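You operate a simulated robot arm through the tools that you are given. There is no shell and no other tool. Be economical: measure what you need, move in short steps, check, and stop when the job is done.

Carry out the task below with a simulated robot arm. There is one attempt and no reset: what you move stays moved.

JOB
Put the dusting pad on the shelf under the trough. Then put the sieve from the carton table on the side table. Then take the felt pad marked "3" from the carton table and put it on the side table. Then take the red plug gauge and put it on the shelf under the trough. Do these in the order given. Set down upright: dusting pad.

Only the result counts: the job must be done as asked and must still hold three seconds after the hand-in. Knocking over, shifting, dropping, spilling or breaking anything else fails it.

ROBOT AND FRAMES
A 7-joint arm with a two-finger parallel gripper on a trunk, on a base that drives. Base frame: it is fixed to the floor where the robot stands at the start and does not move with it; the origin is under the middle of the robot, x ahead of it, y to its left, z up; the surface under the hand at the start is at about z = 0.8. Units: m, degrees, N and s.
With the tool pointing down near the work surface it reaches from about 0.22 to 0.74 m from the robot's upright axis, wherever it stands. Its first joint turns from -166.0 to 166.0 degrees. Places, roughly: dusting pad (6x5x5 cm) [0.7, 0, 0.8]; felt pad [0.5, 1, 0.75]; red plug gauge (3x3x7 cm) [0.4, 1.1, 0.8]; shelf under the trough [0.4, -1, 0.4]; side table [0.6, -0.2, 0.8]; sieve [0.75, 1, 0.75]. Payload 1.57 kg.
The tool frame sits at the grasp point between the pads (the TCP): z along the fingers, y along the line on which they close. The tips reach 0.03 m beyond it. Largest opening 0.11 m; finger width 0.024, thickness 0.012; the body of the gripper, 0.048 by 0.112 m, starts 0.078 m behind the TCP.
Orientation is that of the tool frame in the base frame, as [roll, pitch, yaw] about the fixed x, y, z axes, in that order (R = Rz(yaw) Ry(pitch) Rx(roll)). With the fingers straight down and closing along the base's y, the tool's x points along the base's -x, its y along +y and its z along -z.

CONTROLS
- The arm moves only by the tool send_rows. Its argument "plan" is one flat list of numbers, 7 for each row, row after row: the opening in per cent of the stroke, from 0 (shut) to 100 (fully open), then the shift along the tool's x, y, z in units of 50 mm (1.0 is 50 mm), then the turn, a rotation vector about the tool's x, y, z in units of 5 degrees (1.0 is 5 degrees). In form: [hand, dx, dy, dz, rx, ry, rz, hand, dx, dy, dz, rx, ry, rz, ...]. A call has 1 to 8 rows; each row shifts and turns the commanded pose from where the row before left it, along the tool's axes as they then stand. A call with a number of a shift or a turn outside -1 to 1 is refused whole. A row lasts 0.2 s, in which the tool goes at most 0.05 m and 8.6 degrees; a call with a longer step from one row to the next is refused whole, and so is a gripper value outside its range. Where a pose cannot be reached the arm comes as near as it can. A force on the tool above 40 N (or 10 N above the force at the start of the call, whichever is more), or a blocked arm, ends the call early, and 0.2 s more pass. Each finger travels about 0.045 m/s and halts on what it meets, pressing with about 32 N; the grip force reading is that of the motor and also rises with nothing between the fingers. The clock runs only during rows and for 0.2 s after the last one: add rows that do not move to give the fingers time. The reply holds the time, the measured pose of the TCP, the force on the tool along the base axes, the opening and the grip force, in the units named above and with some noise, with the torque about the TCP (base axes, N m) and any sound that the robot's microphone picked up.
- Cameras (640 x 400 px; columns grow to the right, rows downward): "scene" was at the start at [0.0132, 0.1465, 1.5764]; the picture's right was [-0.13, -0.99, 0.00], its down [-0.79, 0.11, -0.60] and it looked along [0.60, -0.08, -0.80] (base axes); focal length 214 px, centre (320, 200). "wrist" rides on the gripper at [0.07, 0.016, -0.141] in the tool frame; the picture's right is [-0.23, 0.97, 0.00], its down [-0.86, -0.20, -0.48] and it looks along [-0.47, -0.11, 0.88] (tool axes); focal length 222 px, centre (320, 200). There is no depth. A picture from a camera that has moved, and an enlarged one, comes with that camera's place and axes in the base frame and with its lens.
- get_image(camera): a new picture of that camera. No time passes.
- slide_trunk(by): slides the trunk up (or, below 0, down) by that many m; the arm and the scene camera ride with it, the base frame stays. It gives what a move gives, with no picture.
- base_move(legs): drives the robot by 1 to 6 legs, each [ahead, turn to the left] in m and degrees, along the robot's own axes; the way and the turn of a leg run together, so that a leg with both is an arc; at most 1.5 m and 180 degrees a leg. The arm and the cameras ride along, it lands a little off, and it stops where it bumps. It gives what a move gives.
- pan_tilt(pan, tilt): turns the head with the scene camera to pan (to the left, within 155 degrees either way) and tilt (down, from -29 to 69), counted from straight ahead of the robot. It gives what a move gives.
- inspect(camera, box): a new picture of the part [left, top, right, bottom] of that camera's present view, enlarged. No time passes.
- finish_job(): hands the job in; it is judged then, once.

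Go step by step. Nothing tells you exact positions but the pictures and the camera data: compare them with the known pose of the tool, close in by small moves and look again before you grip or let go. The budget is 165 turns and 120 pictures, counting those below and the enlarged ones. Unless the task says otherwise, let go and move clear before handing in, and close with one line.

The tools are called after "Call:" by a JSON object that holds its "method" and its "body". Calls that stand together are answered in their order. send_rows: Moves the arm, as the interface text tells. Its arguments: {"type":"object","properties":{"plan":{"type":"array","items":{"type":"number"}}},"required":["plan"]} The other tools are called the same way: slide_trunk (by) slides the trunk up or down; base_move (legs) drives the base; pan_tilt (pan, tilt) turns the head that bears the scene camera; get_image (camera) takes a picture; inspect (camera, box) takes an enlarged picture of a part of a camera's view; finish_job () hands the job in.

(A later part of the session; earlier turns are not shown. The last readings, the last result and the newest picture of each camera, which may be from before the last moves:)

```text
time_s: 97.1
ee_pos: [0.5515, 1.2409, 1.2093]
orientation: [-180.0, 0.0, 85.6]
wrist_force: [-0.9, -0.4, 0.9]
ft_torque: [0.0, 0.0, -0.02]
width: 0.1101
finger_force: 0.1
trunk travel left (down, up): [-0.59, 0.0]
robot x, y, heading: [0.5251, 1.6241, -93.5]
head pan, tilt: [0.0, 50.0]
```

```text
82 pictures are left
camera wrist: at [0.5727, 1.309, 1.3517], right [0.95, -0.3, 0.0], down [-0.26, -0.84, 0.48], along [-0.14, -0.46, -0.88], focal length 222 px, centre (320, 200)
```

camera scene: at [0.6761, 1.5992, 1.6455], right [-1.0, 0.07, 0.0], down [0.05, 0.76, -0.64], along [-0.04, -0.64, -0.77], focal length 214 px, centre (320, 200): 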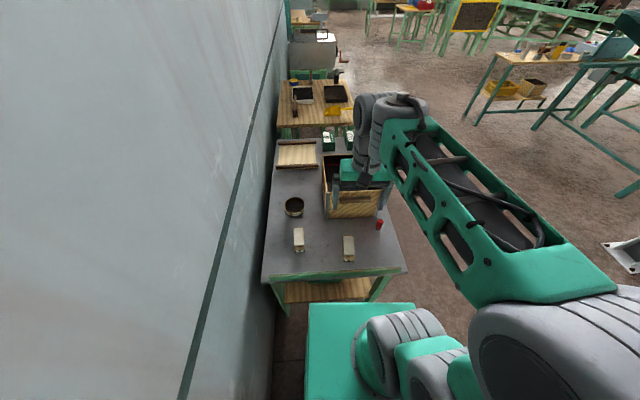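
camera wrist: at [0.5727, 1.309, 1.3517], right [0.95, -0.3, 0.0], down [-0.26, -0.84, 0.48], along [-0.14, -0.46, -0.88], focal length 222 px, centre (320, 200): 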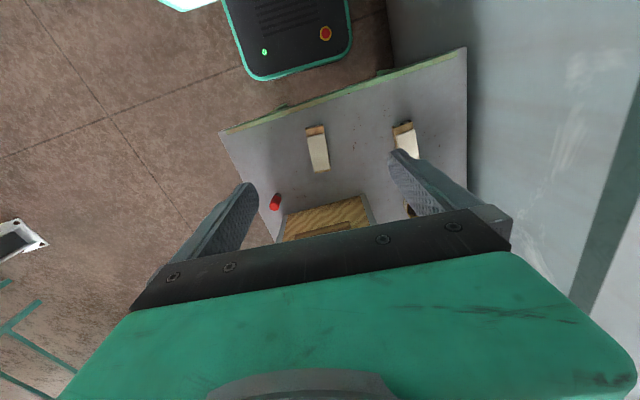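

The drive ended slightly short; I'll check that nothing was disturbed and read the pads' labels from here.

Call:
{"method": "inspect", "body": {"camera": "scene", "box": [255, 180, 415, 310]}}

Call:
{"method": "inspect", "body": {"camera": "wrist", "box": [210, 40, 480, 240]}}

```text
3.08 times, centred on (335, 245) of scene
camera zoom: at [0.6761, 1.5992, 1.6455], right [-1.0, 0.07, 0.0], down [0.05, 0.76, -0.64], along [-0.04, -0.64, -0.77], focal length 660 px, centre (274, 62)
```

zoom: 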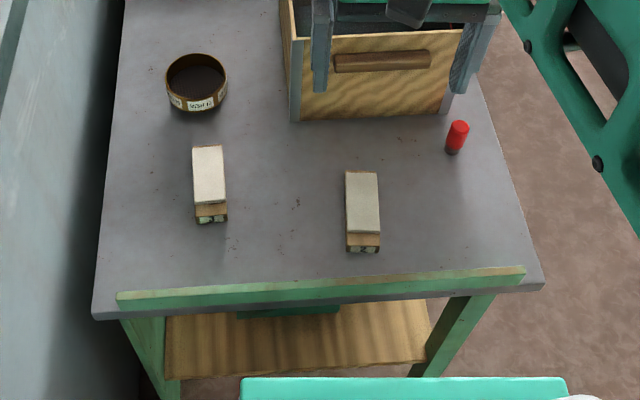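

```text
2.00 times, centred on (345, 140) of wrist
camera zoom: at [0.5727, 1.309, 1.3517], right [0.95, -0.3, 0.0], down [-0.26, -0.84, 0.48], along [-0.14, -0.46, -0.88], focal length 444 px, centre (270, 320)
```

zoom: 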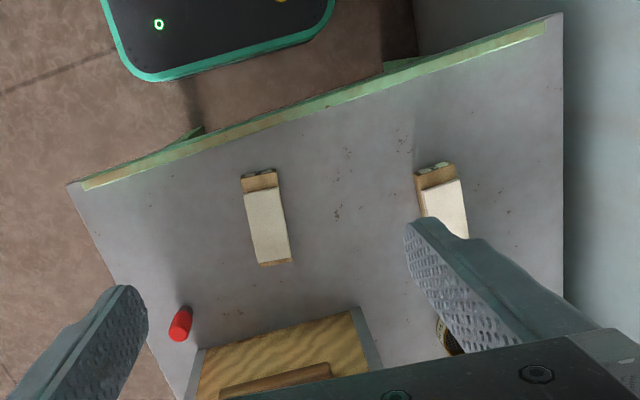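

All is in place. I'll zoom in on the pad ends.

Call:
{"method": "inspect", "body": {"camera": "scene", "box": [294, 222, 314, 238]}}

Call:
{"method": "inspect", "body": {"camera": "scene", "box": [338, 250, 358, 266]}}

```text
16.00 times, centred on (304, 230) of scene
camera zoom: at [0.6761, 1.5992, 1.6455], right [-1.0, 0.07, 0.0], down [0.05, 0.76, -0.64], along [-0.04, -0.64, -0.77], focal length 3432 px, centre (576, -280)
```

zoom: 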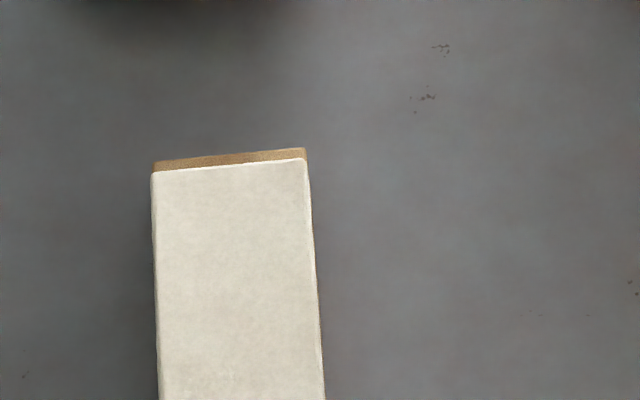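

```text
16.00 times, centred on (348, 258) of scene
camera zoom: at [0.6761, 1.5992, 1.6455], right [-1.0, 0.07, 0.0], down [0.05, 0.76, -0.64], along [-0.04, -0.64, -0.77], focal length 3432 px, centre (-128, -728)
```

zoom: 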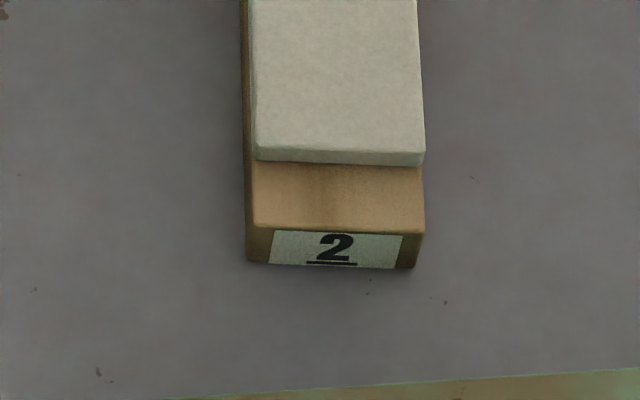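

Near pad is "2". I'll read the other one.

Call:
{"method": "inspect", "body": {"camera": "scene", "box": [294, 240, 314, 256]}}

```text
16.00 times, centred on (304, 248) of scene
camera zoom: at [0.6761, 1.5992, 1.6455], right [-1.0, 0.07, 0.0], down [0.05, 0.76, -0.64], along [-0.04, -0.64, -0.77], focal length 3432 px, centre (576, -568)
```

zoom: 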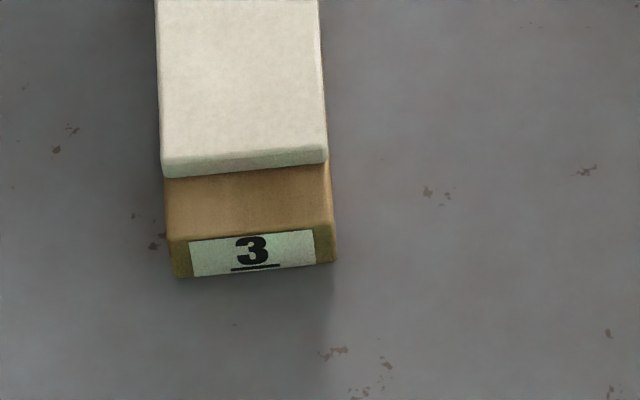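

Pad "3" is the wall-side one near [0.74,1.11]. Now for the sieve at about [0.769,0.915]: I'll turn the tool to face the reach direction and extend over it.

Call:
{"method": "send_rows", "body": {"plan": [100, 0, 0, 0, 0, 0, -0.94, 100, 0, 0, 0, 0, 0, -0.94, 100, 0, 0, 0, 0, 0, -0.94, 100, 0, 0, 0, 0, 0, -0.94, 100, 0, 0, 0, 0, 0, -0.94, 100, -0.9, 0.25, 0.2, 0, 0, 0, 100, -0.9, 0.25, 0.2, 0, 0, 0, 100, -0.9, 0.25, 0.2, 0, 0, 0]}}

Call:
{"method": "send_rows", "body": {"plan": [100, -0.9, 0.25, 0.2, 0, 0, 0, 100, -0.9, 0.25, 0.2, 0, 0, 0, 100, -0.9, 0.25, 0.2, 0, 0, 0, 100, -0.8, 0.25, 0.2, 0, 0, 0]}}

Call:
{"method": "get_image", "body": {"camera": "wrist"}}

```text
time_s: 98.9
ee_pos: [0.6303, 1.1246, 1.1766]
orientation: [-179.9, -0.1, 109.0]
wrist_force: [0.3, -0.7, 0.4]
ft_torque: [-0.02, 0.0, -0.01]
width: 0.1101
finger_force: 0.1
trunk travel left (down, up): [-0.59, 0.0]
robot x, y, heading: [0.5231, 1.6242, -93.6]
head pan, tilt: [0.0, 50.0]
```

```text
time_s: 99.9
ee_pos: [0.7366, 0.9765, 1.1375]
orientation: [180.0, -0.1, 109.2]
wrist_force: [0.4, 0.3, 0.1]
ft_torque: [0.04, 0.04, 0.01]
width: 0.1101
finger_force: 0.0
trunk travel left (down, up): [-0.59, 0.0]
robot x, y, heading: [0.5222, 1.6238, -93.7]
head pan, tilt: [0.0, 50.0]
```

```text
76 pictures are left
camera wrist: at [0.7294, 1.0459, 1.2804], right [0.99, 0.1, 0.0], down [0.09, -0.87, 0.48], along [0.05, -0.47, -0.88], focal length 222 px, centre (320, 200)
```

wrist: 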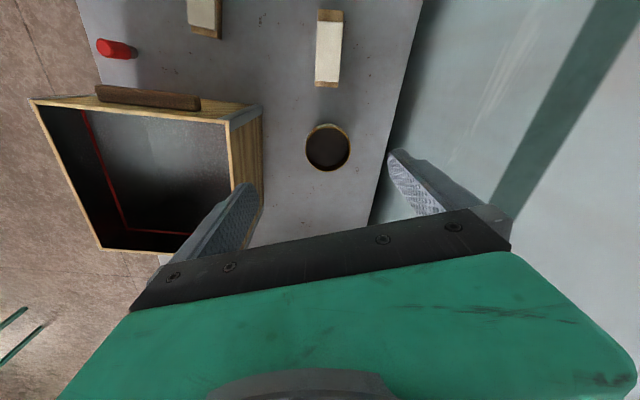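

Call:
{"method": "send_rows", "body": {"plan": [100, -0.265, 0.025, 0.74, 0, 0, 0, 100, -0.265, 0.025, 0.74, 0, 0, 0, 100, -0.265, 0.025, 0.74, 0, 0, 0, 100, -0.265, 0.025, 0.74, 0, 0, 0, 100, -0.265, 0.025, 0.74, 0, 0, 0]}}

Call:
{"method": "get_image", "body": {"camera": "wrist"}}

Call:
{"method": "inspect", "body": {"camera": "scene", "box": [255, 150, 415, 280]}}

```text
time_s: 101.1
ee_pos: [0.7605, 0.9181, 0.9512]
orientation: [-180.0, 0.1, 109.1]
wrist_force: [-0.3, 0.1, 0.7]
ft_torque: [0.0, -0.04, -0.01]
width: 0.11
finger_force: 0.0
out of reach, approached as far as the arm can: row 5
trunk travel left (down, up): [-0.59, 0.0]
robot x, y, heading: [0.5217, 1.6247, -93.8]
head pan, tilt: [0.0, 50.0]
```

```text
75 pictures are left
camera wrist: at [0.7523, 0.9893, 1.0937], right [0.99, 0.1, 0.0], down [0.09, -0.87, 0.48], along [0.05, -0.48, -0.88], focal length 222 px, centre (320, 200)
```

wrist: 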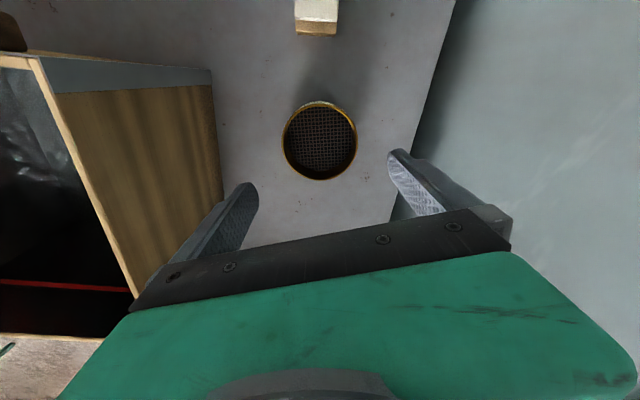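

```text
3.08 times, centred on (335, 215) of scene
camera zoom: at [0.6761, 1.5993, 1.6456], right [-1.0, 0.07, 0.0], down [0.05, 0.76, -0.64], along [-0.04, -0.64, -0.77], focal length 660 px, centre (274, 154)
```

zoom: 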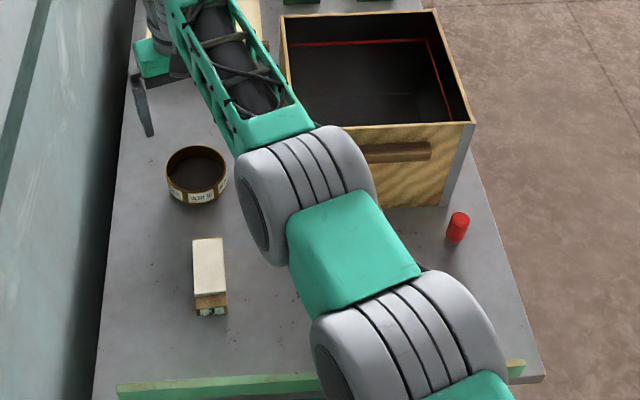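

The arm is at its reach limit but right above the sieve, so I can lower with the trunk. First I'll measure the sieve more precisely.

Call:
{"method": "inspect", "body": {"camera": "wrist", "box": [260, 80, 400, 200]}}

```text
3.33 times, centred on (330, 140) of wrist
camera zoom: at [0.7523, 0.9893, 1.0937], right [0.99, 0.1, 0.0], down [0.09, -0.87, 0.48], along [0.05, -0.48, -0.88], focal length 740 px, centre (287, 400)
```

zoom: 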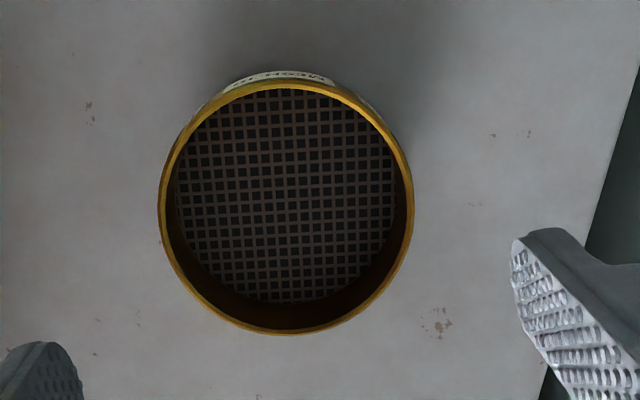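

Alignment is within about a millimetre. I'll lower by trunk and check.

Call:
{"method": "slide_trunk", "body": {"by": -0.09}}

Call:
{"method": "get_image", "body": {"camera": "wrist"}}

Call:
{"method": "get_image", "body": {"camera": "scene"}}

```text
time_s: 102.3
ee_pos: [0.7596, 0.919, 0.8614]
orientation: [180.0, 0.0, 109.1]
wrist_force: [0.1, 0.5, -0.4]
ft_torque: [-0.03, -0.04, -0.01]
width: 0.1099
finger_force: 0.0
trunk travel left (down, up): [-0.5, 0.09]
robot x, y, heading: [0.524, 1.6236, -93.9]
head pan, tilt: [0.0, 50.0]
```

```text
72 pictures are left
camera wrist: at [0.7523, 0.9893, 1.0034], right [0.99, 0.1, 0.0], down [0.09, -0.87, 0.48], along [0.05, -0.48, -0.88], focal length 222 px, centre (320, 200)
```

wrist: 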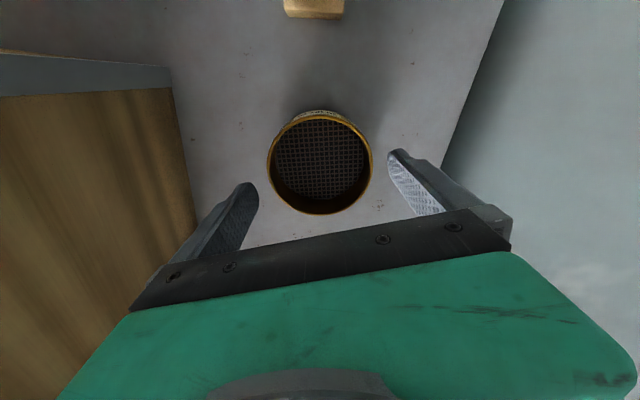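

```text
71 pictures are left
camera scene: at [0.6762, 1.5992, 1.5555], right [-1.0, 0.07, 0.0], down [0.05, 0.76, -0.64], along [-0.04, -0.64, -0.77], focal length 214 px, centre (320, 200)
```

scene: 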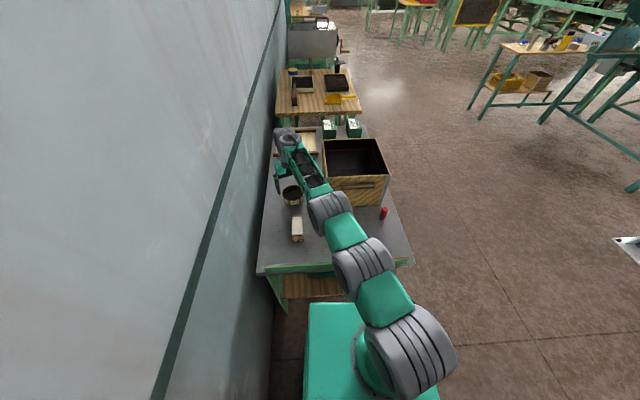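

Call:
{"method": "send_rows", "body": {"plan": [100, 0.04, -0.04, 0, 0, 0, 0, 100, 0, 0, 0, 0, 0, 0]}}

Call:
{"method": "slide_trunk", "body": {"by": -0.03}}

Call:
{"method": "get_image", "body": {"camera": "wrist"}}

```text
time_s: 103.0
ee_pos: [0.7568, 0.9204, 0.8603]
orientation: [179.9, 0.0, 109.0]
wrist_force: [-0.1, 0.2, -0.2]
ft_torque: [-0.02, 0.02, -0.01]
width: 0.1101
finger_force: 0.1
trunk travel left (down, up): [-0.5, 0.09]
robot x, y, heading: [0.5262, 1.6242, -93.6]
head pan, tilt: [0.0, 50.0]
```

```text
time_s: 103.7
ee_pos: [0.7559, 0.9207, 0.8309]
orientation: [-180.0, 0.0, 109.1]
wrist_force: [0.4, 0.4, 0.7]
ft_torque: [0.0, -0.02, -0.01]
width: 0.11
finger_force: 0.1
trunk travel left (down, up): [-0.47, 0.12]
robot x, y, heading: [0.5266, 1.6255, -93.8]
head pan, tilt: [0.0, 50.0]
```

```text
70 pictures are left
camera wrist: at [0.7497, 0.9905, 0.973], right [0.99, 0.1, 0.0], down [0.09, -0.87, 0.48], along [0.05, -0.48, -0.88], focal length 222 px, centre (320, 200)
```

wrist: 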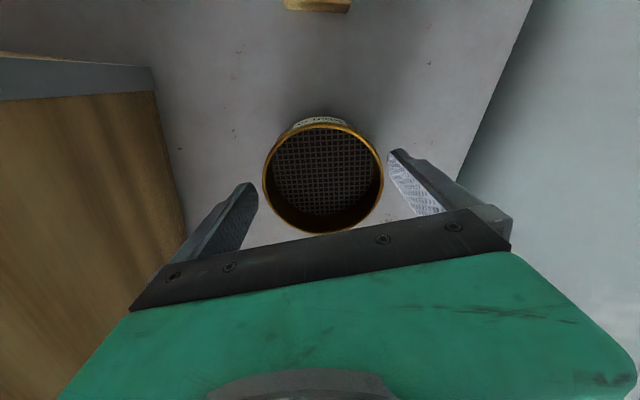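

The rim fits between the fingertips. I'll lower the last 25 mm.

Call:
{"method": "slide_trunk", "body": {"by": -0.012}}

Call:
{"method": "inspect", "body": {"camera": "wrist", "box": [220, 90, 420, 250]}}

```text
time_s: 104.3
ee_pos: [0.7571, 0.9197, 0.8175]
orientation: [-180.0, 0.0, 109.1]
wrist_force: [-0.4, -0.4, 0.3]
ft_torque: [0.01, 0.0, 0.0]
width: 0.1101
finger_force: 0.1
trunk travel left (down, up): [-0.458, 0.132]
robot x, y, heading: [0.5217, 1.6254, -93.8]
head pan, tilt: [0.0, 50.0]
```

```text
2.50 times, centred on (320, 170) of wrist
camera zoom: at [0.7497, 0.9905, 0.9609], right [0.99, 0.1, 0.0], down [0.09, -0.87, 0.48], along [0.05, -0.48, -0.88], focal length 555 px, centre (320, 275)
```

zoom: 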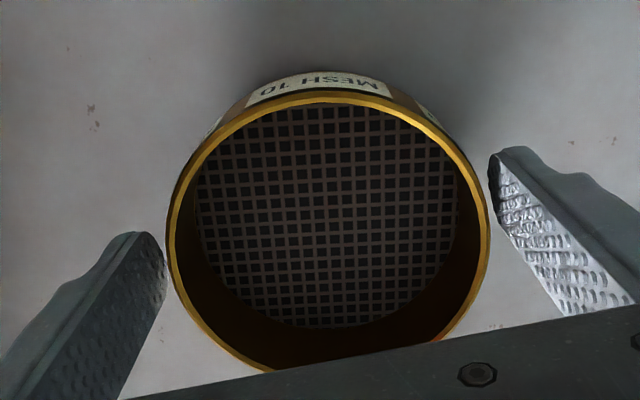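

Call:
{"method": "slide_trunk", "body": {"by": -0.015}}

Call:
{"method": "inspect", "body": {"camera": "wrist", "box": [220, 90, 420, 250]}}

```text
time_s: 104.9
ee_pos: [0.757, 0.9205, 0.803]
orientation: [-180.0, 0.1, 109.1]
wrist_force: [-0.2, 0.6, -0.8]
ft_torque: [-0.03, 0.02, -0.01]
width: 0.11
finger_force: 0.0
trunk travel left (down, up): [-0.443, 0.147]
robot x, y, heading: [0.5237, 1.6241, -93.8]
head pan, tilt: [0.0, 50.0]
```

```text
2.50 times, centred on (320, 170) of wrist
camera zoom: at [0.7497, 0.9904, 0.9459], right [0.99, 0.1, 0.0], down [0.09, -0.87, 0.48], along [0.05, -0.48, -0.88], focal length 555 px, centre (320, 275)
```

zoom: 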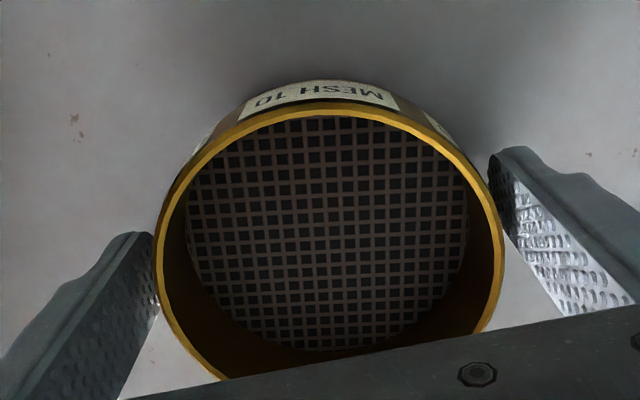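

Call:
{"method": "send_rows", "body": {"plan": [100, 0.08, 0, 0, 0, 0, 0, 85, 0, 0, 0, 0, 0, 0, 70, 0, 0, 0, 0, 0, 0, 50, 0, 0, 0, 0, 0, 0, 50, 0, 0, 0, 0, 0, 0]}}

Call:
{"method": "inspect", "body": {"camera": "wrist", "box": [220, 90, 420, 250]}}

```text
time_s: 106.1
ee_pos: [0.7557, 0.9229, 0.8031]
orientation: [179.9, -0.1, 109.1]
wrist_force: [-0.6, -0.1, 0.4]
ft_torque: [-0.01, -0.07, 0.02]
width: 0.098
finger_force: 31.9
trunk travel left (down, up): [-0.443, 0.147]
robot x, y, heading: [0.5217, 1.6252, -93.8]
head pan, tilt: [0.0, 50.0]
```

```text
2.50 times, centred on (320, 170) of wrist
camera zoom: at [0.7486, 0.9939, 0.9456], right [0.99, 0.1, 0.0], down [0.09, -0.87, 0.48], along [0.05, -0.48, -0.88], focal length 555 px, centre (320, 275)
```

zoom: 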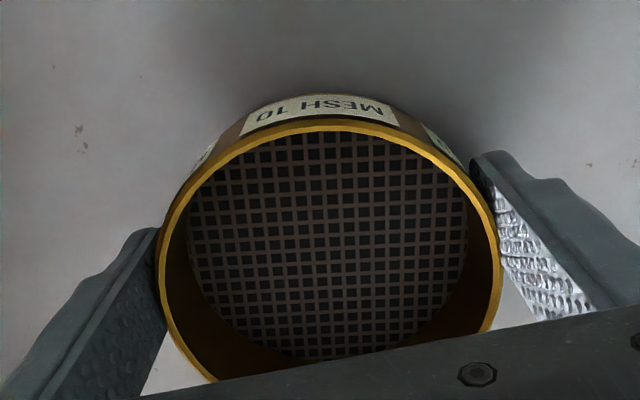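

Gripped at 98 mm. I'll lift with the trunk.

Call:
{"method": "slide_trunk", "body": {"by": 0.147}}

Call:
{"method": "get_image", "body": {"camera": "wrist"}}

```text
time_s: 107.9
ee_pos: [0.7551, 0.9234, 0.9493]
orientation: [179.9, 0.0, 109.1]
wrist_force: [0.4, 0.1, -1.1]
ft_torque: [0.03, -0.01, 0.0]
width: 0.0977
finger_force: 32.2
trunk travel left (down, up): [-0.59, 0.0]
robot x, y, heading: [0.5238, 1.6232, -93.5]
head pan, tilt: [0.0, 50.0]
```

```text
66 pictures are left
camera wrist: at [0.7487, 0.9937, 1.0923], right [0.99, 0.1, 0.0], down [0.09, -0.87, 0.48], along [0.05, -0.48, -0.88], focal length 222 px, centre (320, 200)
```

wrist: 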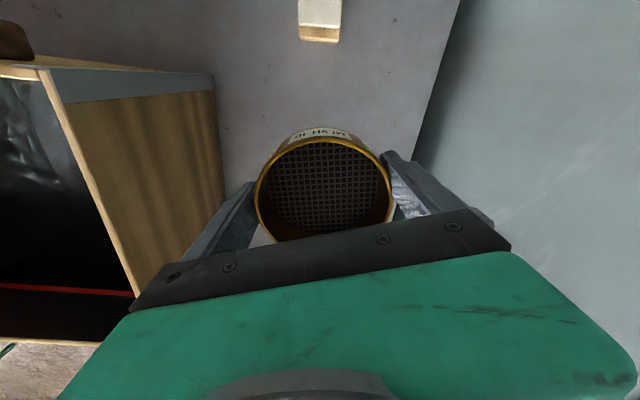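

Sieve is held. I'll raise and retract the arm, then back out the way I came.

Call:
{"method": "send_rows", "body": {"plan": [50, 0.3, 0, -0.85, 0, 0, 0, 50, 0.3, 0, -0.85, 0, 0, 0, 50, 0.5, 0, -0.8, 0, 0, 0, 50, 0.5, 0, -0.8, 0, 0, 0, 50, 0.9, 0, 0, 0, 0, 0, 50, 0.9, 0, 0, 0, 0, 0, 50, 0.9, 0, 0, 0, 0, 0, 50, 0.9, 0, 0, 0, 0, 0]}}

Call:
{"method": "send_rows", "body": {"plan": [50, 0.9, 0, 0, 0, 0, 0, 50, 0.6, 0, 0, 0, 0, 0]}}

Call:
{"method": "get_image", "body": {"camera": "wrist"}}

```text
time_s: 109.7
ee_pos: [0.6702, 1.173, 1.115]
orientation: [180.0, 0.0, 109.1]
wrist_force: [0.9, 0.7, -0.8]
ft_torque: [0.02, -0.01, 0.01]
width: 0.0973
finger_force: 32.1
trunk travel left (down, up): [-0.59, 0.0]
robot x, y, heading: [0.5248, 1.6205, -93.7]
head pan, tilt: [0.0, 50.0]
```

```text
time_s: 110.3
ee_pos: [0.6448, 1.2426, 1.1139]
orientation: [-180.0, -0.1, 109.1]
wrist_force: [-0.1, 1.2, -1.2]
ft_torque: [-0.04, -0.02, 0.01]
width: 0.0972
finger_force: 31.4
trunk travel left (down, up): [-0.59, 0.0]
robot x, y, heading: [0.524, 1.6217, -93.6]
head pan, tilt: [0.0, 50.0]
```

```text
65 pictures are left
camera wrist: at [0.638, 1.3129, 1.2571], right [0.99, 0.1, 0.0], down [0.09, -0.87, 0.48], along [0.05, -0.48, -0.88], focal length 222 px, centre (320, 200)
```

wrist: 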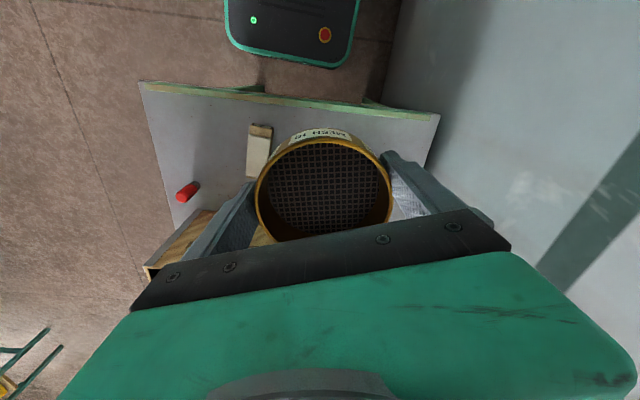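

Call:
{"method": "base_move", "body": {"legs": [[-0.05, 0], [-0.785, 90], [-0.5, 0]]}}

```text
time_s: 117.5
ee_pos: [-0.0459, 2.358, 1.1142]
orientation: [-180.0, 0.0, -160.5]
wrist_force: [-0.1, -0.2, -1.0]
ft_torque: [-0.02, 0.01, 0.01]
width: 0.0974
finger_force: 32.0
trunk travel left (down, up): [-0.59, 0.0]
robot x, y, heading: [-0.4278, 2.2362, -3.2]
head pan, tilt: [0.0, 50.0]
cut short: leg 2
```

Call:
{"method": "base_move", "body": {"legs": [[0, -86.8], [1.1, 0], [1.1, 0], [0, 90]]}}

Call:
{"method": "pan_tilt", "body": {"pan": 0, "tilt": 50}}

Call:
{"method": "get_image", "body": {"camera": "scene"}}

```text
time_s: 135.8
ee_pos: [-0.0946, 0.2309, 1.1151]
orientation: [180.0, 0.0, -156.7]
wrist_force: [-0.5, 0.8, -1.8]
ft_torque: [-0.01, 0.02, 0.04]
width: 0.0975
finger_force: 32.3
trunk travel left (down, up): [-0.59, 0.0]
robot x, y, heading: [-0.4665, 0.0795, 0.6]
head pan, tilt: [0.0, 50.0]
```

```text
time_s: 136.3
ee_pos: [-0.0942, 0.2318, 1.1149]
orientation: [180.0, 0.0, -156.6]
wrist_force: [-0.1, -0.1, -1.8]
ft_torque: [-0.03, 0.04, 0.01]
width: 0.0973
finger_force: 32.2
trunk travel left (down, up): [-0.59, 0.0]
robot x, y, heading: [-0.4662, 0.0843, 0.7]
head pan, tilt: [0.0, 50.0]
```

```text
64 pictures are left
camera scene: at [-0.4513, 0.237, 1.6455], right [0.01, -1.0, 0.0], down [-0.77, -0.01, -0.64], along [0.64, 0.01, -0.77], focal length 214 px, centre (320, 200)
```

scene: 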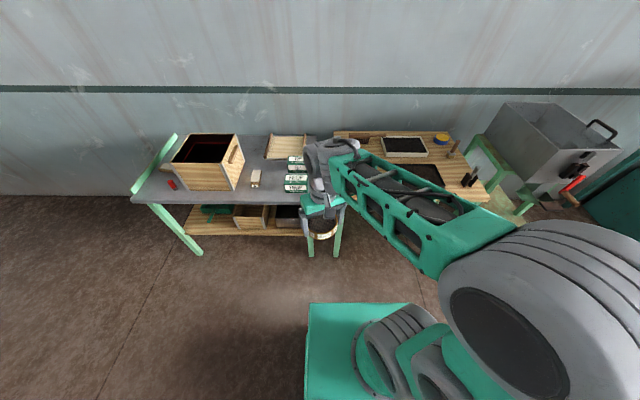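

Everything on the carton table looks undisturbed. I'll drive up to the side table.

Call:
{"method": "base_move", "body": {"legs": [[0.45, -0.6]]}}

Call:
{"method": "pan_tilt", "body": {"pan": -15, "tilt": 55}}

Call:
{"method": "get_image", "body": {"camera": "scene"}}

Call:
{"method": "get_image", "body": {"camera": "wrist"}}

```text
time_s: 139.0
ee_pos: [0.3469, 0.2286, 1.1135]
orientation: [-180.0, 0.0, -157.3]
wrist_force: [0.3, 0.1, -1.4]
ft_torque: [0.01, 0.05, 0.0]
width: 0.0973
finger_force: 32.2
trunk travel left (down, up): [-0.59, 0.0]
robot x, y, heading: [-0.0249, 0.082, 0.1]
head pan, tilt: [0.0, 50.0]
```

```text
time_s: 139.8
ee_pos: [0.3465, 0.2295, 1.1134]
orientation: [180.0, -0.1, -157.4]
wrist_force: [0.6, -0.8, -1.2]
ft_torque: [-0.02, 0.02, 0.05]
width: 0.0975
finger_force: 32.0
trunk travel left (down, up): [-0.59, 0.0]
robot x, y, heading: [-0.0267, 0.084, 0.1]
head pan, tilt: [-15.0, 55.0]
```

```text
63 pictures are left
camera scene: at [-0.018, 0.2207, 1.639], right [-0.26, -0.97, 0.0], down [-0.79, 0.21, -0.57], along [0.55, -0.15, -0.82], focal length 214 px, centre (320, 200)
```

scene: 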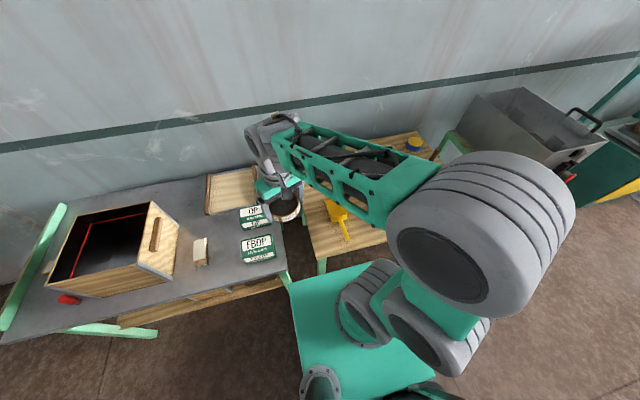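

```text
62 pictures are left
camera wrist: at [0.2765, 0.2164, 1.257], right [-0.17, 0.99, 0.0], down [0.87, 0.15, 0.48], along [0.47, 0.08, -0.88], focal length 222 px, centre (320, 200)
```

wrist: 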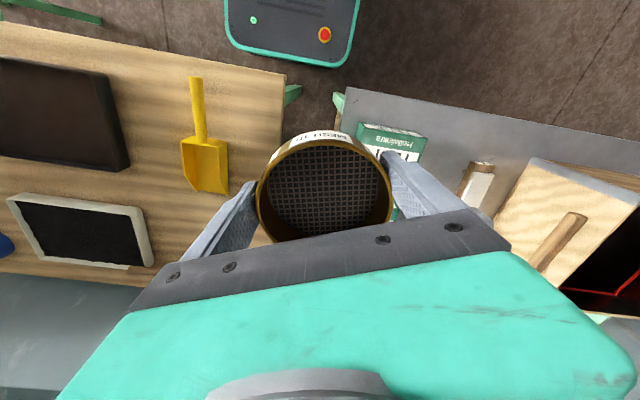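

The free spot for the sieve is around [0.65,0.065]. I'll turn the tool straight and move over it.

Call:
{"method": "send_rows", "body": {"plan": [50, 0, 0, 0, 0, 0, 0.904, 50, 0, 0, 0, 0, 0, 0.904, 50, 0, 0, 0, 0, 0, 0.904, 50, 0, 0, 0, 0, 0, 0.904, 50, 0, 0, 0, 0, 0, 0.904]}}

Call:
{"method": "send_rows", "body": {"plan": [50, -0.76, -0.41, 0.2, 0, 0, 0, 50, -0.76, -0.41, 0.2, 0, 0, 0, 50, -0.76, -0.41, 0.2, 0, 0, 0, 50, -0.76, -0.41, 0.2, 0, 0, 0, 50, -0.76, -0.41, 0.2, 0, 0, 0, 50, -0.76, -0.41, 0.2, 0, 0, 0, 50, -0.76, -0.41, 0.2, 0, 0, 0, 50, -0.76, -0.41, 0.2, 0, 0, 0]}}

Call:
{"method": "get_image", "body": {"camera": "wrist"}}

Call:
{"method": "get_image", "body": {"camera": "scene"}}

```text
time_s: 141.0
ee_pos: [0.3476, 0.2299, 1.1155]
orientation: [179.9, 0.1, 180.0]
wrist_force: [-1.1, 0.1, -2.0]
ft_torque: [-0.02, 0.04, 0.01]
width: 0.0976
finger_force: 32.0
trunk travel left (down, up): [-0.59, 0.0]
robot x, y, heading: [-0.0275, 0.0849, -0.2]
head pan, tilt: [-15.0, 55.0]
```

```text
time_s: 142.8
ee_pos: [0.6518, 0.064, 1.0351]
orientation: [-180.0, -0.1, -179.9]
wrist_force: [0.5, -0.2, -1.4]
ft_torque: [-0.02, 0.02, 0.0]
width: 0.0975
finger_force: 31.9
trunk travel left (down, up): [-0.59, 0.0]
robot x, y, heading: [-0.0262, 0.084, -0.2]
head pan, tilt: [-15.0, 55.0]
```

```text
61 pictures are left
camera wrist: at [0.5834, 0.0782, 1.1789], right [0.23, 0.97, 0.0], down [0.86, -0.2, 0.48], along [0.46, -0.11, -0.88], focal length 222 px, centre (320, 200)
```

wrist: 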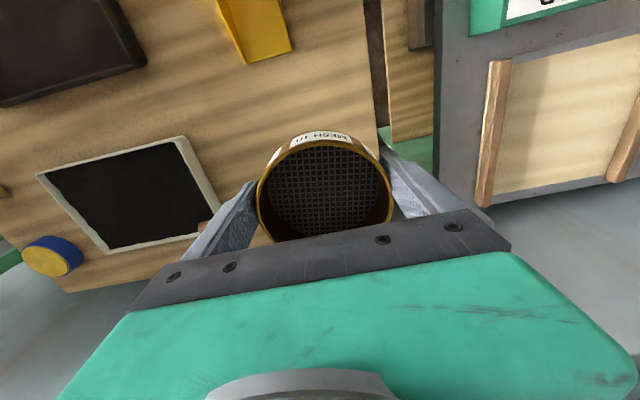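

```text
60 pictures are left
camera scene: at [-0.0168, 0.2202, 1.639], right [-0.26, -0.97, 0.0], down [-0.79, 0.21, -0.57], along [0.55, -0.15, -0.82], focal length 214 px, centre (320, 200)
```

scene: 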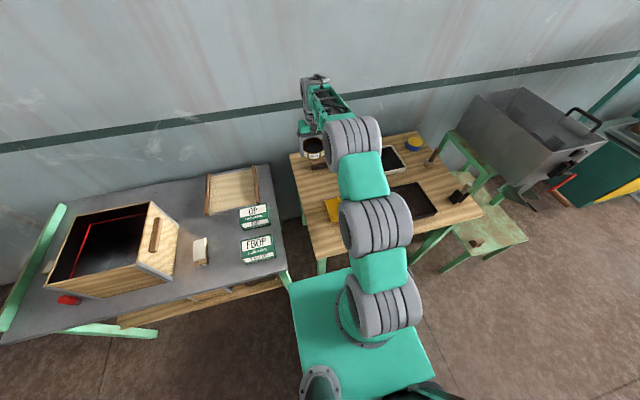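

Call:
{"method": "send_rows", "body": {"plan": [50, 0, 0, 0.8, 0, 0, 0, 50, 0, 0, 0.8, 0, 0, 0, 50, 0, 0, 0.8, 0, 0, 0, 50, 0, 0, 0.5, 0, 0, 0]}}

Call:
{"method": "get_image", "body": {"camera": "wrist"}}

Call:
{"method": "inspect", "body": {"camera": "scene", "box": [280, 110, 360, 220]}}

```text
time_s: 143.8
ee_pos: [0.6518, 0.0642, 0.8883]
orientation: [-180.0, 0.0, -180.0]
wrist_force: [0.2, -0.6, -0.4]
ft_torque: [-0.02, 0.01, 0.02]
width: 0.0976
finger_force: 32.3
trunk travel left (down, up): [-0.59, 0.0]
robot x, y, heading: [-0.0257, 0.0844, -0.1]
head pan, tilt: [-15.0, 55.0]
```

```text
59 pictures are left
camera wrist: at [0.5821, 0.0796, 1.0319], right [0.23, 0.97, 0.0], down [0.86, -0.2, 0.48], along [0.47, -0.11, -0.88], focal length 222 px, centre (320, 200)
```

wrist: 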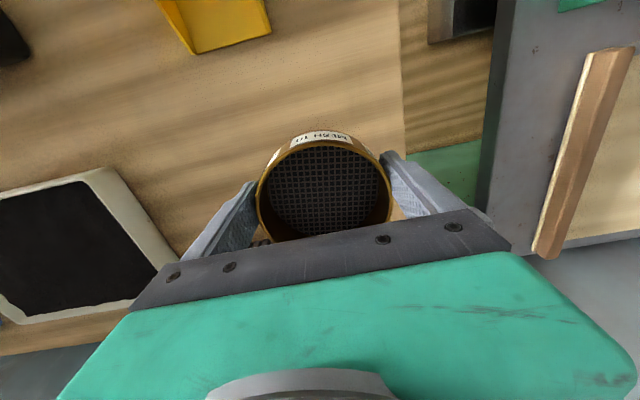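

```text
3.64 times, centred on (320, 165) of scene
camera zoom: at [-0.0174, 0.2206, 1.639], right [-0.26, -0.97, 0.0], down [-0.79, 0.21, -0.57], along [0.55, -0.15, -0.82], focal length 780 px, centre (320, 327)
```

zoom: 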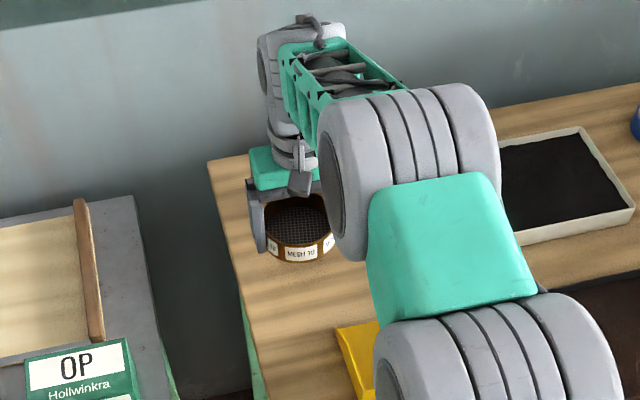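

Call:
{"method": "send_rows", "body": {"plan": [50, 0, 0, 0.2, 0, 0, 0, 50, 0, 0, 0.16, 0, 0, 0, 50, 0, 0, 0.1, 0, 0, 0, 50, 0, 0, 0.08, 0, 0, 0, 50, 0, 0, 0, 0, 0, 0]}}

```text
time_s: 145.0
ee_pos: [0.6508, 0.0656, 0.8616]
orientation: [180.0, 0.0, -179.9]
wrist_force: [-1.4, -0.8, -1.6]
ft_torque: [0.03, 0.02, -0.01]
width: 0.0978
finger_force: 31.9
trunk travel left (down, up): [-0.59, 0.0]
robot x, y, heading: [-0.0273, 0.0847, -0.1]
head pan, tilt: [-15.0, 55.0]
```

Call:
{"method": "send_rows", "body": {"plan": [50, 0, 0, 0.08, 0, 0, 0, 50, 0, 0, 0.08, 0, 0, 0, 50, 0, 0, 0, 0, 0, 0]}}

Call:
{"method": "inspect", "body": {"camera": "scene", "box": [300, 140, 350, 190]}}

```text
time_s: 145.8
ee_pos: [0.6512, 0.0659, 0.8544]
orientation: [179.9, 0.0, -179.9]
wrist_force: [-0.2, -0.5, -1.4]
ft_torque: [0.02, 0.05, 0.0]
width: 0.0975
finger_force: 32.5
trunk travel left (down, up): [-0.59, 0.0]
robot x, y, heading: [-0.0277, 0.0837, 0.2]
head pan, tilt: [-15.0, 55.0]
```

```text
8.00 times, centred on (325, 165) of scene
camera zoom: at [-0.0178, 0.2206, 1.639], right [-0.26, -0.97, 0.0], down [-0.79, 0.21, -0.57], along [0.55, -0.15, -0.82], focal length 1716 px, centre (280, 480)
```

zoom: 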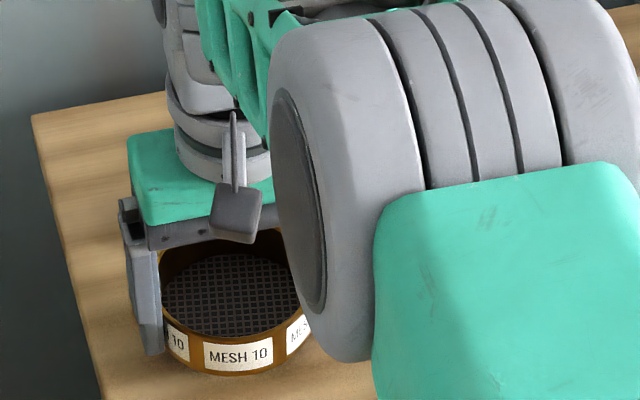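

Call:
{"method": "send_rows", "body": {"plan": [50, 0, 0, 0.08, 0, 0, 0, 50, 0, 0, 0.08, 0, 0, 0, 50, 0, 0, 0, 0, 0, 0]}}

```text
time_s: 146.6
ee_pos: [0.6502, 0.0663, 0.8461]
orientation: [180.0, 0.0, -179.9]
wrist_force: [-1.2, -0.2, -1.4]
ft_torque: [0.01, 0.03, -0.01]
width: 0.0975
finger_force: 32.3
trunk travel left (down, up): [-0.59, 0.0]
robot x, y, heading: [-0.025, 0.0807, -0.1]
head pan, tilt: [-15.0, 55.0]
```

Call:
{"method": "send_rows", "body": {"plan": [50, 0, 0, 0.06, 0, 0, 0, 50, 0, 0, 0.06, 0, 0, 0, 50, 0, 0, 0, 0, 0, 0]}}

```text
time_s: 147.4
ee_pos: [0.6504, 0.0658, 0.8431]
orientation: [-180.0, 0.2, -179.9]
wrist_force: [-0.7, 0.2, 12.7]
ft_torque: [0.52, 0.04, 0.09]
width: 0.0975
finger_force: 32.0
trunk travel left (down, up): [-0.59, 0.0]
robot x, y, heading: [-0.0306, 0.0816, -0.3]
head pan, tilt: [-15.0, 55.0]
```

Contact. I'll ease off slightly and open.

Call:
{"method": "send_rows", "body": {"plan": [50, 0, 0, -0.05, 0, 0, 0, 92, 0, 0, 0, 0, 0, 0, 96, 0, 0, 0, 0, 0, 0, 100, 0, 0, 0, 0, 0, 0, 100, 0, 0, 0, 0, 0, 0]}}

Call:
{"method": "inspect", "body": {"camera": "wrist", "box": [220, 90, 420, 250]}}

```text
time_s: 148.6
ee_pos: [0.6496, 0.0657, 0.8417]
orientation: [180.0, 0.0, -179.9]
wrist_force: [-0.3, 0.1, 0.2]
ft_torque: [0.01, -0.01, 0.0]
width: 0.11
finger_force: 0.0
trunk travel left (down, up): [-0.59, 0.0]
robot x, y, heading: [-0.028, 0.0841, 0.2]
head pan, tilt: [-15.0, 55.0]
```

```text
2.50 times, centred on (320, 170) of wrist
camera zoom: at [0.5809, 0.0805, 0.9853], right [0.23, 0.97, 0.0], down [0.86, -0.2, 0.48], along [0.47, -0.11, -0.88], focal length 555 px, centre (320, 275)
```

zoom: 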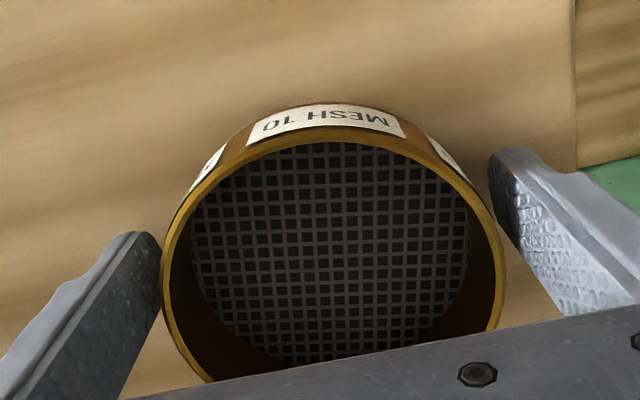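

Call:
{"method": "send_rows", "body": {"plan": [100, 0, -0.03, 0, 0, 0, 0, 100, 0, 0, -0.2, 0, 0, 0, 100, 0, 0, -0.3, 0, 0, 0, 100, 0, 0, -0.5, 0, 0, 0, 100, 0, 0, -0.9, 0, 0, 0, 100, 0, 0, -0.9, 0, 0, 0]}}

Call:
{"method": "get_image", "body": {"camera": "wrist"}}

```text
time_s: 150.0
ee_pos: [0.6496, 0.0647, 0.9838]
orientation: [180.0, -0.1, -179.8]
wrist_force: [-0.4, 0.0, -0.6]
ft_torque: [0.01, -0.03, -0.02]
width: 0.1101
finger_force: 0.0
trunk travel left (down, up): [-0.59, 0.0]
robot x, y, heading: [-0.0257, 0.0834, 0.1]
head pan, tilt: [-15.0, 55.0]
```

```text
55 pictures are left
camera wrist: at [0.5815, 0.0789, 1.1259], right [0.23, 0.97, 0.0], down [0.86, -0.2, 0.48], along [0.46, -0.11, -0.88], focal length 222 px, centre (320, 200)
```

wrist: 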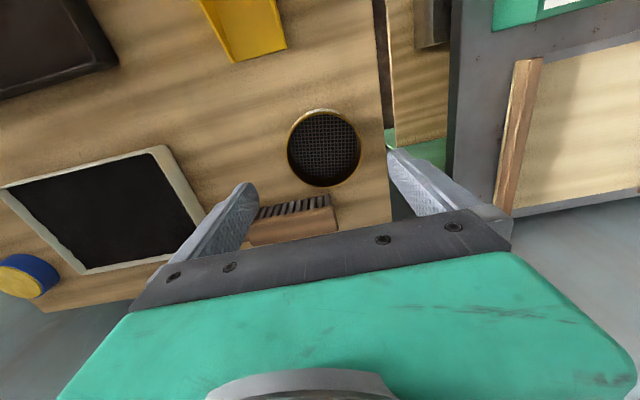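

The sieve stands on the side table. I'll retract and return to the left end of the carton table for pad "3".

Call:
{"method": "send_rows", "body": {"plan": [100, 0.5, 0, -0.8, 0, 0, 0, 100, 0.5, 0, -0.8, 0, 0, 0, 100, 0.6, 0, -0.7, 0, 0, 0, 100, 0.6, 0, -0.7, 0, 0, 0, 100, 0.95, 0, 0, 0, 0, 0, 100, 0.95, 0, 0, 0, 0, 0, 100, 0.95, 0, 0, 0, 0, 0]}}

Call:
{"method": "base_move", "body": {"legs": [[-0.43, 0], [0, 90], [1.06, 0], [1.06, 0], [0, -90]]}}

```text
time_s: 151.6
ee_pos: [0.3956, 0.0641, 1.1311]
orientation: [180.0, 0.1, -179.8]
wrist_force: [-0.2, 0.0, 0.3]
ft_torque: [0.0, 0.0, 0.02]
width: 0.1097
finger_force: 0.1
trunk travel left (down, up): [-0.59, 0.0]
robot x, y, heading: [-0.0292, 0.0833, 0.4]
head pan, tilt: [-15.0, 55.0]
```

```text
time_s: 172.1
ee_pos: [0.0081, 2.1863, 1.1304]
orientation: [-180.0, 0.0, 177.8]
wrist_force: [-0.4, 0.6, 0.6]
ft_torque: [0.0, 0.01, -0.02]
width: 0.1101
finger_force: 0.0
trunk travel left (down, up): [-0.59, 0.0]
robot x, y, heading: [-0.414, 2.2201, -2.3]
head pan, tilt: [-15.0, 55.0]
```

Call:
{"method": "base_move", "body": {"legs": [[0, 2.3], [0.45, 0], [0.785, -90]]}}

Call:
{"method": "pan_tilt", "body": {"pan": 0, "tilt": 50}}

Call:
{"method": "get_image", "body": {"camera": "scene"}}

Call:
{"method": "get_image", "body": {"camera": "wrist"}}

```text
time_s: 179.0
ee_pos: [0.5045, 1.2992, 1.13]
orientation: [-179.9, 0.0, 89.6]
wrist_force: [-0.4, -0.5, -0.3]
ft_torque: [0.01, 0.0, 0.02]
width: 0.1097
finger_force: 0.0
trunk travel left (down, up): [-0.59, 0.0]
robot x, y, heading: [0.5248, 1.7183, -90.2]
head pan, tilt: [-15.0, 55.0]
cut short: leg 3
```

```text
time_s: 179.8
ee_pos: [0.5039, 1.2995, 1.131]
orientation: [179.9, 0.0, 89.7]
wrist_force: [-0.3, 0.3, -0.7]
ft_torque: [-0.02, -0.03, -0.03]
width: 0.1101
finger_force: 0.2
trunk travel left (down, up): [-0.59, 0.0]
robot x, y, heading: [0.5266, 1.7217, -90.0]
head pan, tilt: [0.0, 50.0]
```

```text
54 pictures are left
camera scene: at [0.6817, 1.7085, 1.6455], right [-1.0, 0.0, 0.0], down [0.0, 0.77, -0.64], along [0.0, -0.64, -0.77], focal length 214 px, centre (320, 200)
```

scene: 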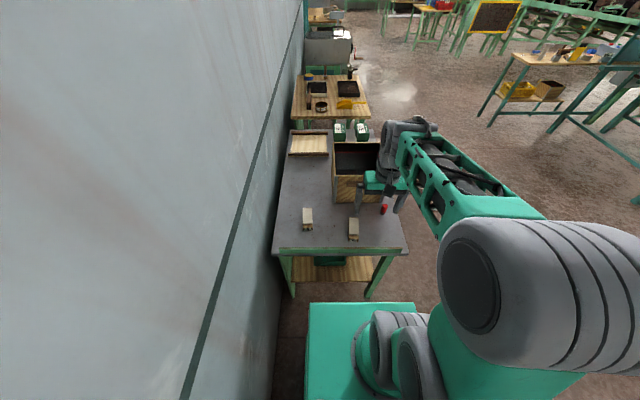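

```text
53 pictures are left
camera wrist: at [0.5212, 1.3681, 1.2738], right [0.97, -0.23, 0.0], down [-0.21, -0.85, 0.48], along [-0.11, -0.47, -0.88], focal length 222 px, centre (320, 200)
```

wrist: 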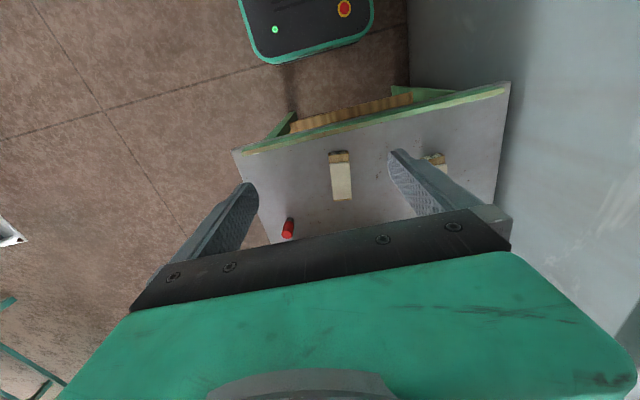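

Everything is still in place. I'll move over pad "3" at about [0.742,1.115].

Call:
{"method": "send_rows", "body": {"plan": [100, -0.46, 0.6, 0.3, 0, 0, 0, 100, -0.46, 0.6, 0.3, 0, 0, 0, 100, -0.46, 0.6, 0.3, 0, 0, 0, 100, -0.46, 0.6, 0.3, 0, 0, 0, 100, -0.46, 0.6, 0.3, 0, 0, 0, 100, -0.46, 0.6, 0.3, 0, 0, 0, 100, -0.46, 0.6, 0.3, 0, 0, 0, 100, -0.46, 0.6, 0.3, 0, 0, 0]}}

Call:
{"method": "get_image", "body": {"camera": "wrist"}}

```text
time_s: 181.6
ee_pos: [0.7427, 1.1141, 1.0128]
orientation: [-180.0, 0.1, 89.6]
wrist_force: [-0.3, -0.5, 0.8]
ft_torque: [0.03, 0.05, 0.0]
width: 0.1098
finger_force: 0.1
trunk travel left (down, up): [-0.59, 0.0]
robot x, y, heading: [0.5261, 1.7234, -90.2]
head pan, tilt: [0.0, 50.0]
```

```text
52 pictures are left
camera wrist: at [0.7602, 1.1825, 1.1563], right [0.97, -0.23, 0.0], down [-0.21, -0.85, 0.48], along [-0.11, -0.47, -0.88], focal length 222 px, centre (320, 200)
```

wrist: 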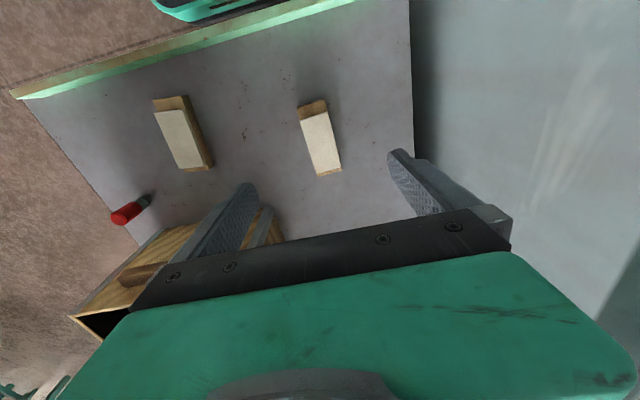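

Call:
{"method": "send_rows", "body": {"plan": [100, -0.1, -0.01, 0.8, 0, 0, 0, 100, -0.1, -0.01, 0.8, 0, 0, 0, 100, -0.1, -0.01, 0.8, 0, 0, 0, 100, -0.1, -0.01, 0.8, 0, 0, 0]}}

Call:
{"method": "get_image", "body": {"camera": "wrist"}}

```text
time_s: 182.6
ee_pos: [0.741, 1.0908, 0.852]
orientation: [180.0, 0.2, 89.6]
wrist_force: [-0.2, -0.4, 0.6]
ft_torque: [0.0, -0.01, 0.02]
width: 0.1102
finger_force: 0.1
trunk travel left (down, up): [-0.59, 0.0]
robot x, y, heading: [0.5253, 1.7257, -90.2]
head pan, tilt: [0.0, 50.0]
```

```text
51 pictures are left
camera wrist: at [0.7576, 1.1596, 0.9939], right [0.97, -0.23, 0.0], down [-0.21, -0.85, 0.48], along [-0.11, -0.47, -0.88], focal length 222 px, centre (320, 200)
```

wrist: 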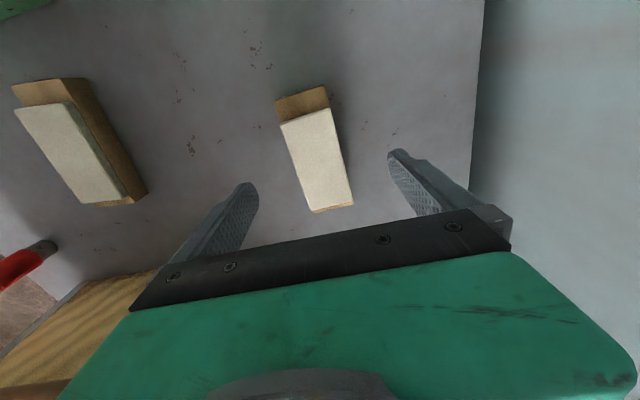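

Call:
{"method": "send_rows", "body": {"plan": [100, 0, 0, 0.5, 0, 0, 0, 100, 0, 0, 0.5, 0, 0, 0, 70, 0, 0, 0, 0, 0, 0, 40, 0, 0, 0, 0, 0, 0, 20, 0, 0, 0, 0, 0, 0, 10, 0, 0, 0, 0, 0, 0, 0, 0, 0, 0, 0, 0, 0, 0, 0, 0, 0, 0, 0, 0]}}

Call:
{"method": "get_image", "body": {"camera": "wrist"}}

```text
time_s: 184.4
ee_pos: [0.7394, 1.093, 0.7992]
orientation: [-180.0, 0.0, 89.6]
wrist_force: [0.4, -0.1, -0.3]
ft_torque: [-0.04, 0.06, -0.04]
width: 0.0453
finger_force: 29.6
trunk travel left (down, up): [-0.59, 0.0]
robot x, y, heading: [0.5271, 1.7221, -90.3]
head pan, tilt: [0.0, 50.0]
```

```text
50 pictures are left
camera wrist: at [0.7572, 1.1615, 0.9424], right [0.97, -0.23, 0.0], down [-0.21, -0.85, 0.48], along [-0.11, -0.46, -0.88], focal length 222 px, centre (320, 200)
```

wrist: 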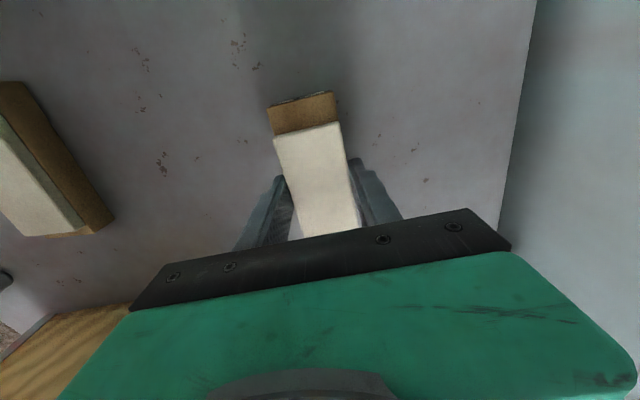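

Gripped at 45 mm. I'll lift and retract.

Call:
{"method": "send_rows", "body": {"plan": [0, 0, 0, -0.4, 0, 0, 0, 0, 0, 0, -0.9, 0, 0, 0, 0, 0, 0, -0.9, 0, 0, 0, 0, 0, 0, -0.9, 0, 0, 0, 0, 0, 0, -0.9, 0, 0, 0, 0, 0, 0, -0.9, 0, 0, 0, 0, 0, 0, -0.9, 0, 0, 0, 0, 0.6, -0.5, 0, 0, 0, 0]}}

Call:
{"method": "send_rows", "body": {"plan": [0, 0.7, -0.5, 0, 0, 0, 0, 0, 0.7, -0.5, 0, 0, 0, 0, 0, 0.7, -0.5, 0, 0, 0, 0, 0, 0.7, -0.5, 0, 0, 0, 0, 0, 0.7, -0.5, 0, 0, 0, 0, 0, 0.7, -0.5, 0, 0, 0, 0]}}

Call:
{"method": "get_image", "body": {"camera": "wrist"}}

Call:
{"method": "inspect", "body": {"camera": "scene", "box": [260, 110, 420, 260]}}

```text
time_s: 186.2
ee_pos: [0.7176, 1.1263, 1.0924]
orientation: [-180.0, 0.0, 89.7]
wrist_force: [0.6, 1.5, -0.7]
ft_torque: [-0.03, 0.0, 0.02]
width: 0.0454
finger_force: 31.4
trunk travel left (down, up): [-0.59, 0.0]
robot x, y, heading: [0.524, 1.7247, -90.0]
head pan, tilt: [0.0, 50.0]
```

```text
time_s: 187.6
ee_pos: [0.5692, 1.3373, 1.0916]
orientation: [180.0, 0.0, 89.6]
wrist_force: [-0.1, 1.4, 0.0]
ft_torque: [0.01, 0.01, 0.03]
width: 0.0455
finger_force: 31.9
trunk travel left (down, up): [-0.59, 0.0]
robot x, y, heading: [0.528, 1.7268, -90.0]
head pan, tilt: [0.0, 50.0]
```

```text
49 pictures are left
camera wrist: at [0.5863, 1.4047, 1.2346], right [0.97, -0.23, 0.0], down [-0.21, -0.85, 0.48], along [-0.11, -0.47, -0.88], focal length 222 px, centre (320, 200)
```

wrist: 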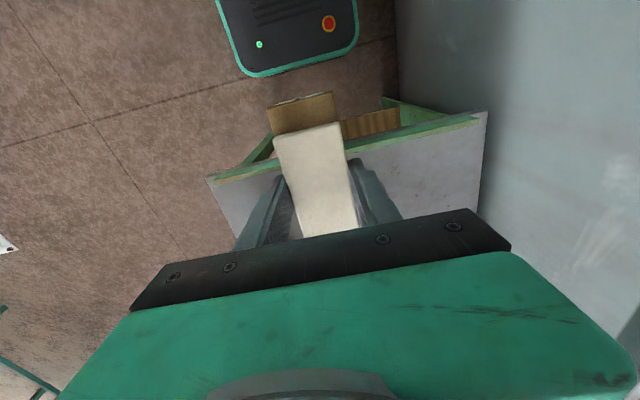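

```text
2.67 times, centred on (340, 185) of scene
camera zoom: at [0.6815, 1.7092, 1.6455], right [-1.0, 0.0, 0.0], down [0.0, 0.77, -0.64], along [0.0, -0.64, -0.77], focal length 572 px, centre (267, 240)
```

zoom: 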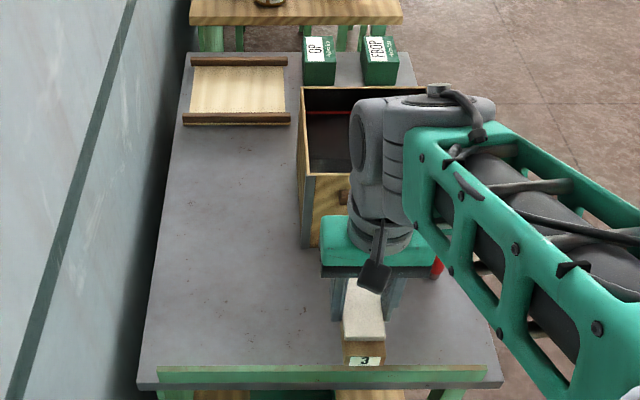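

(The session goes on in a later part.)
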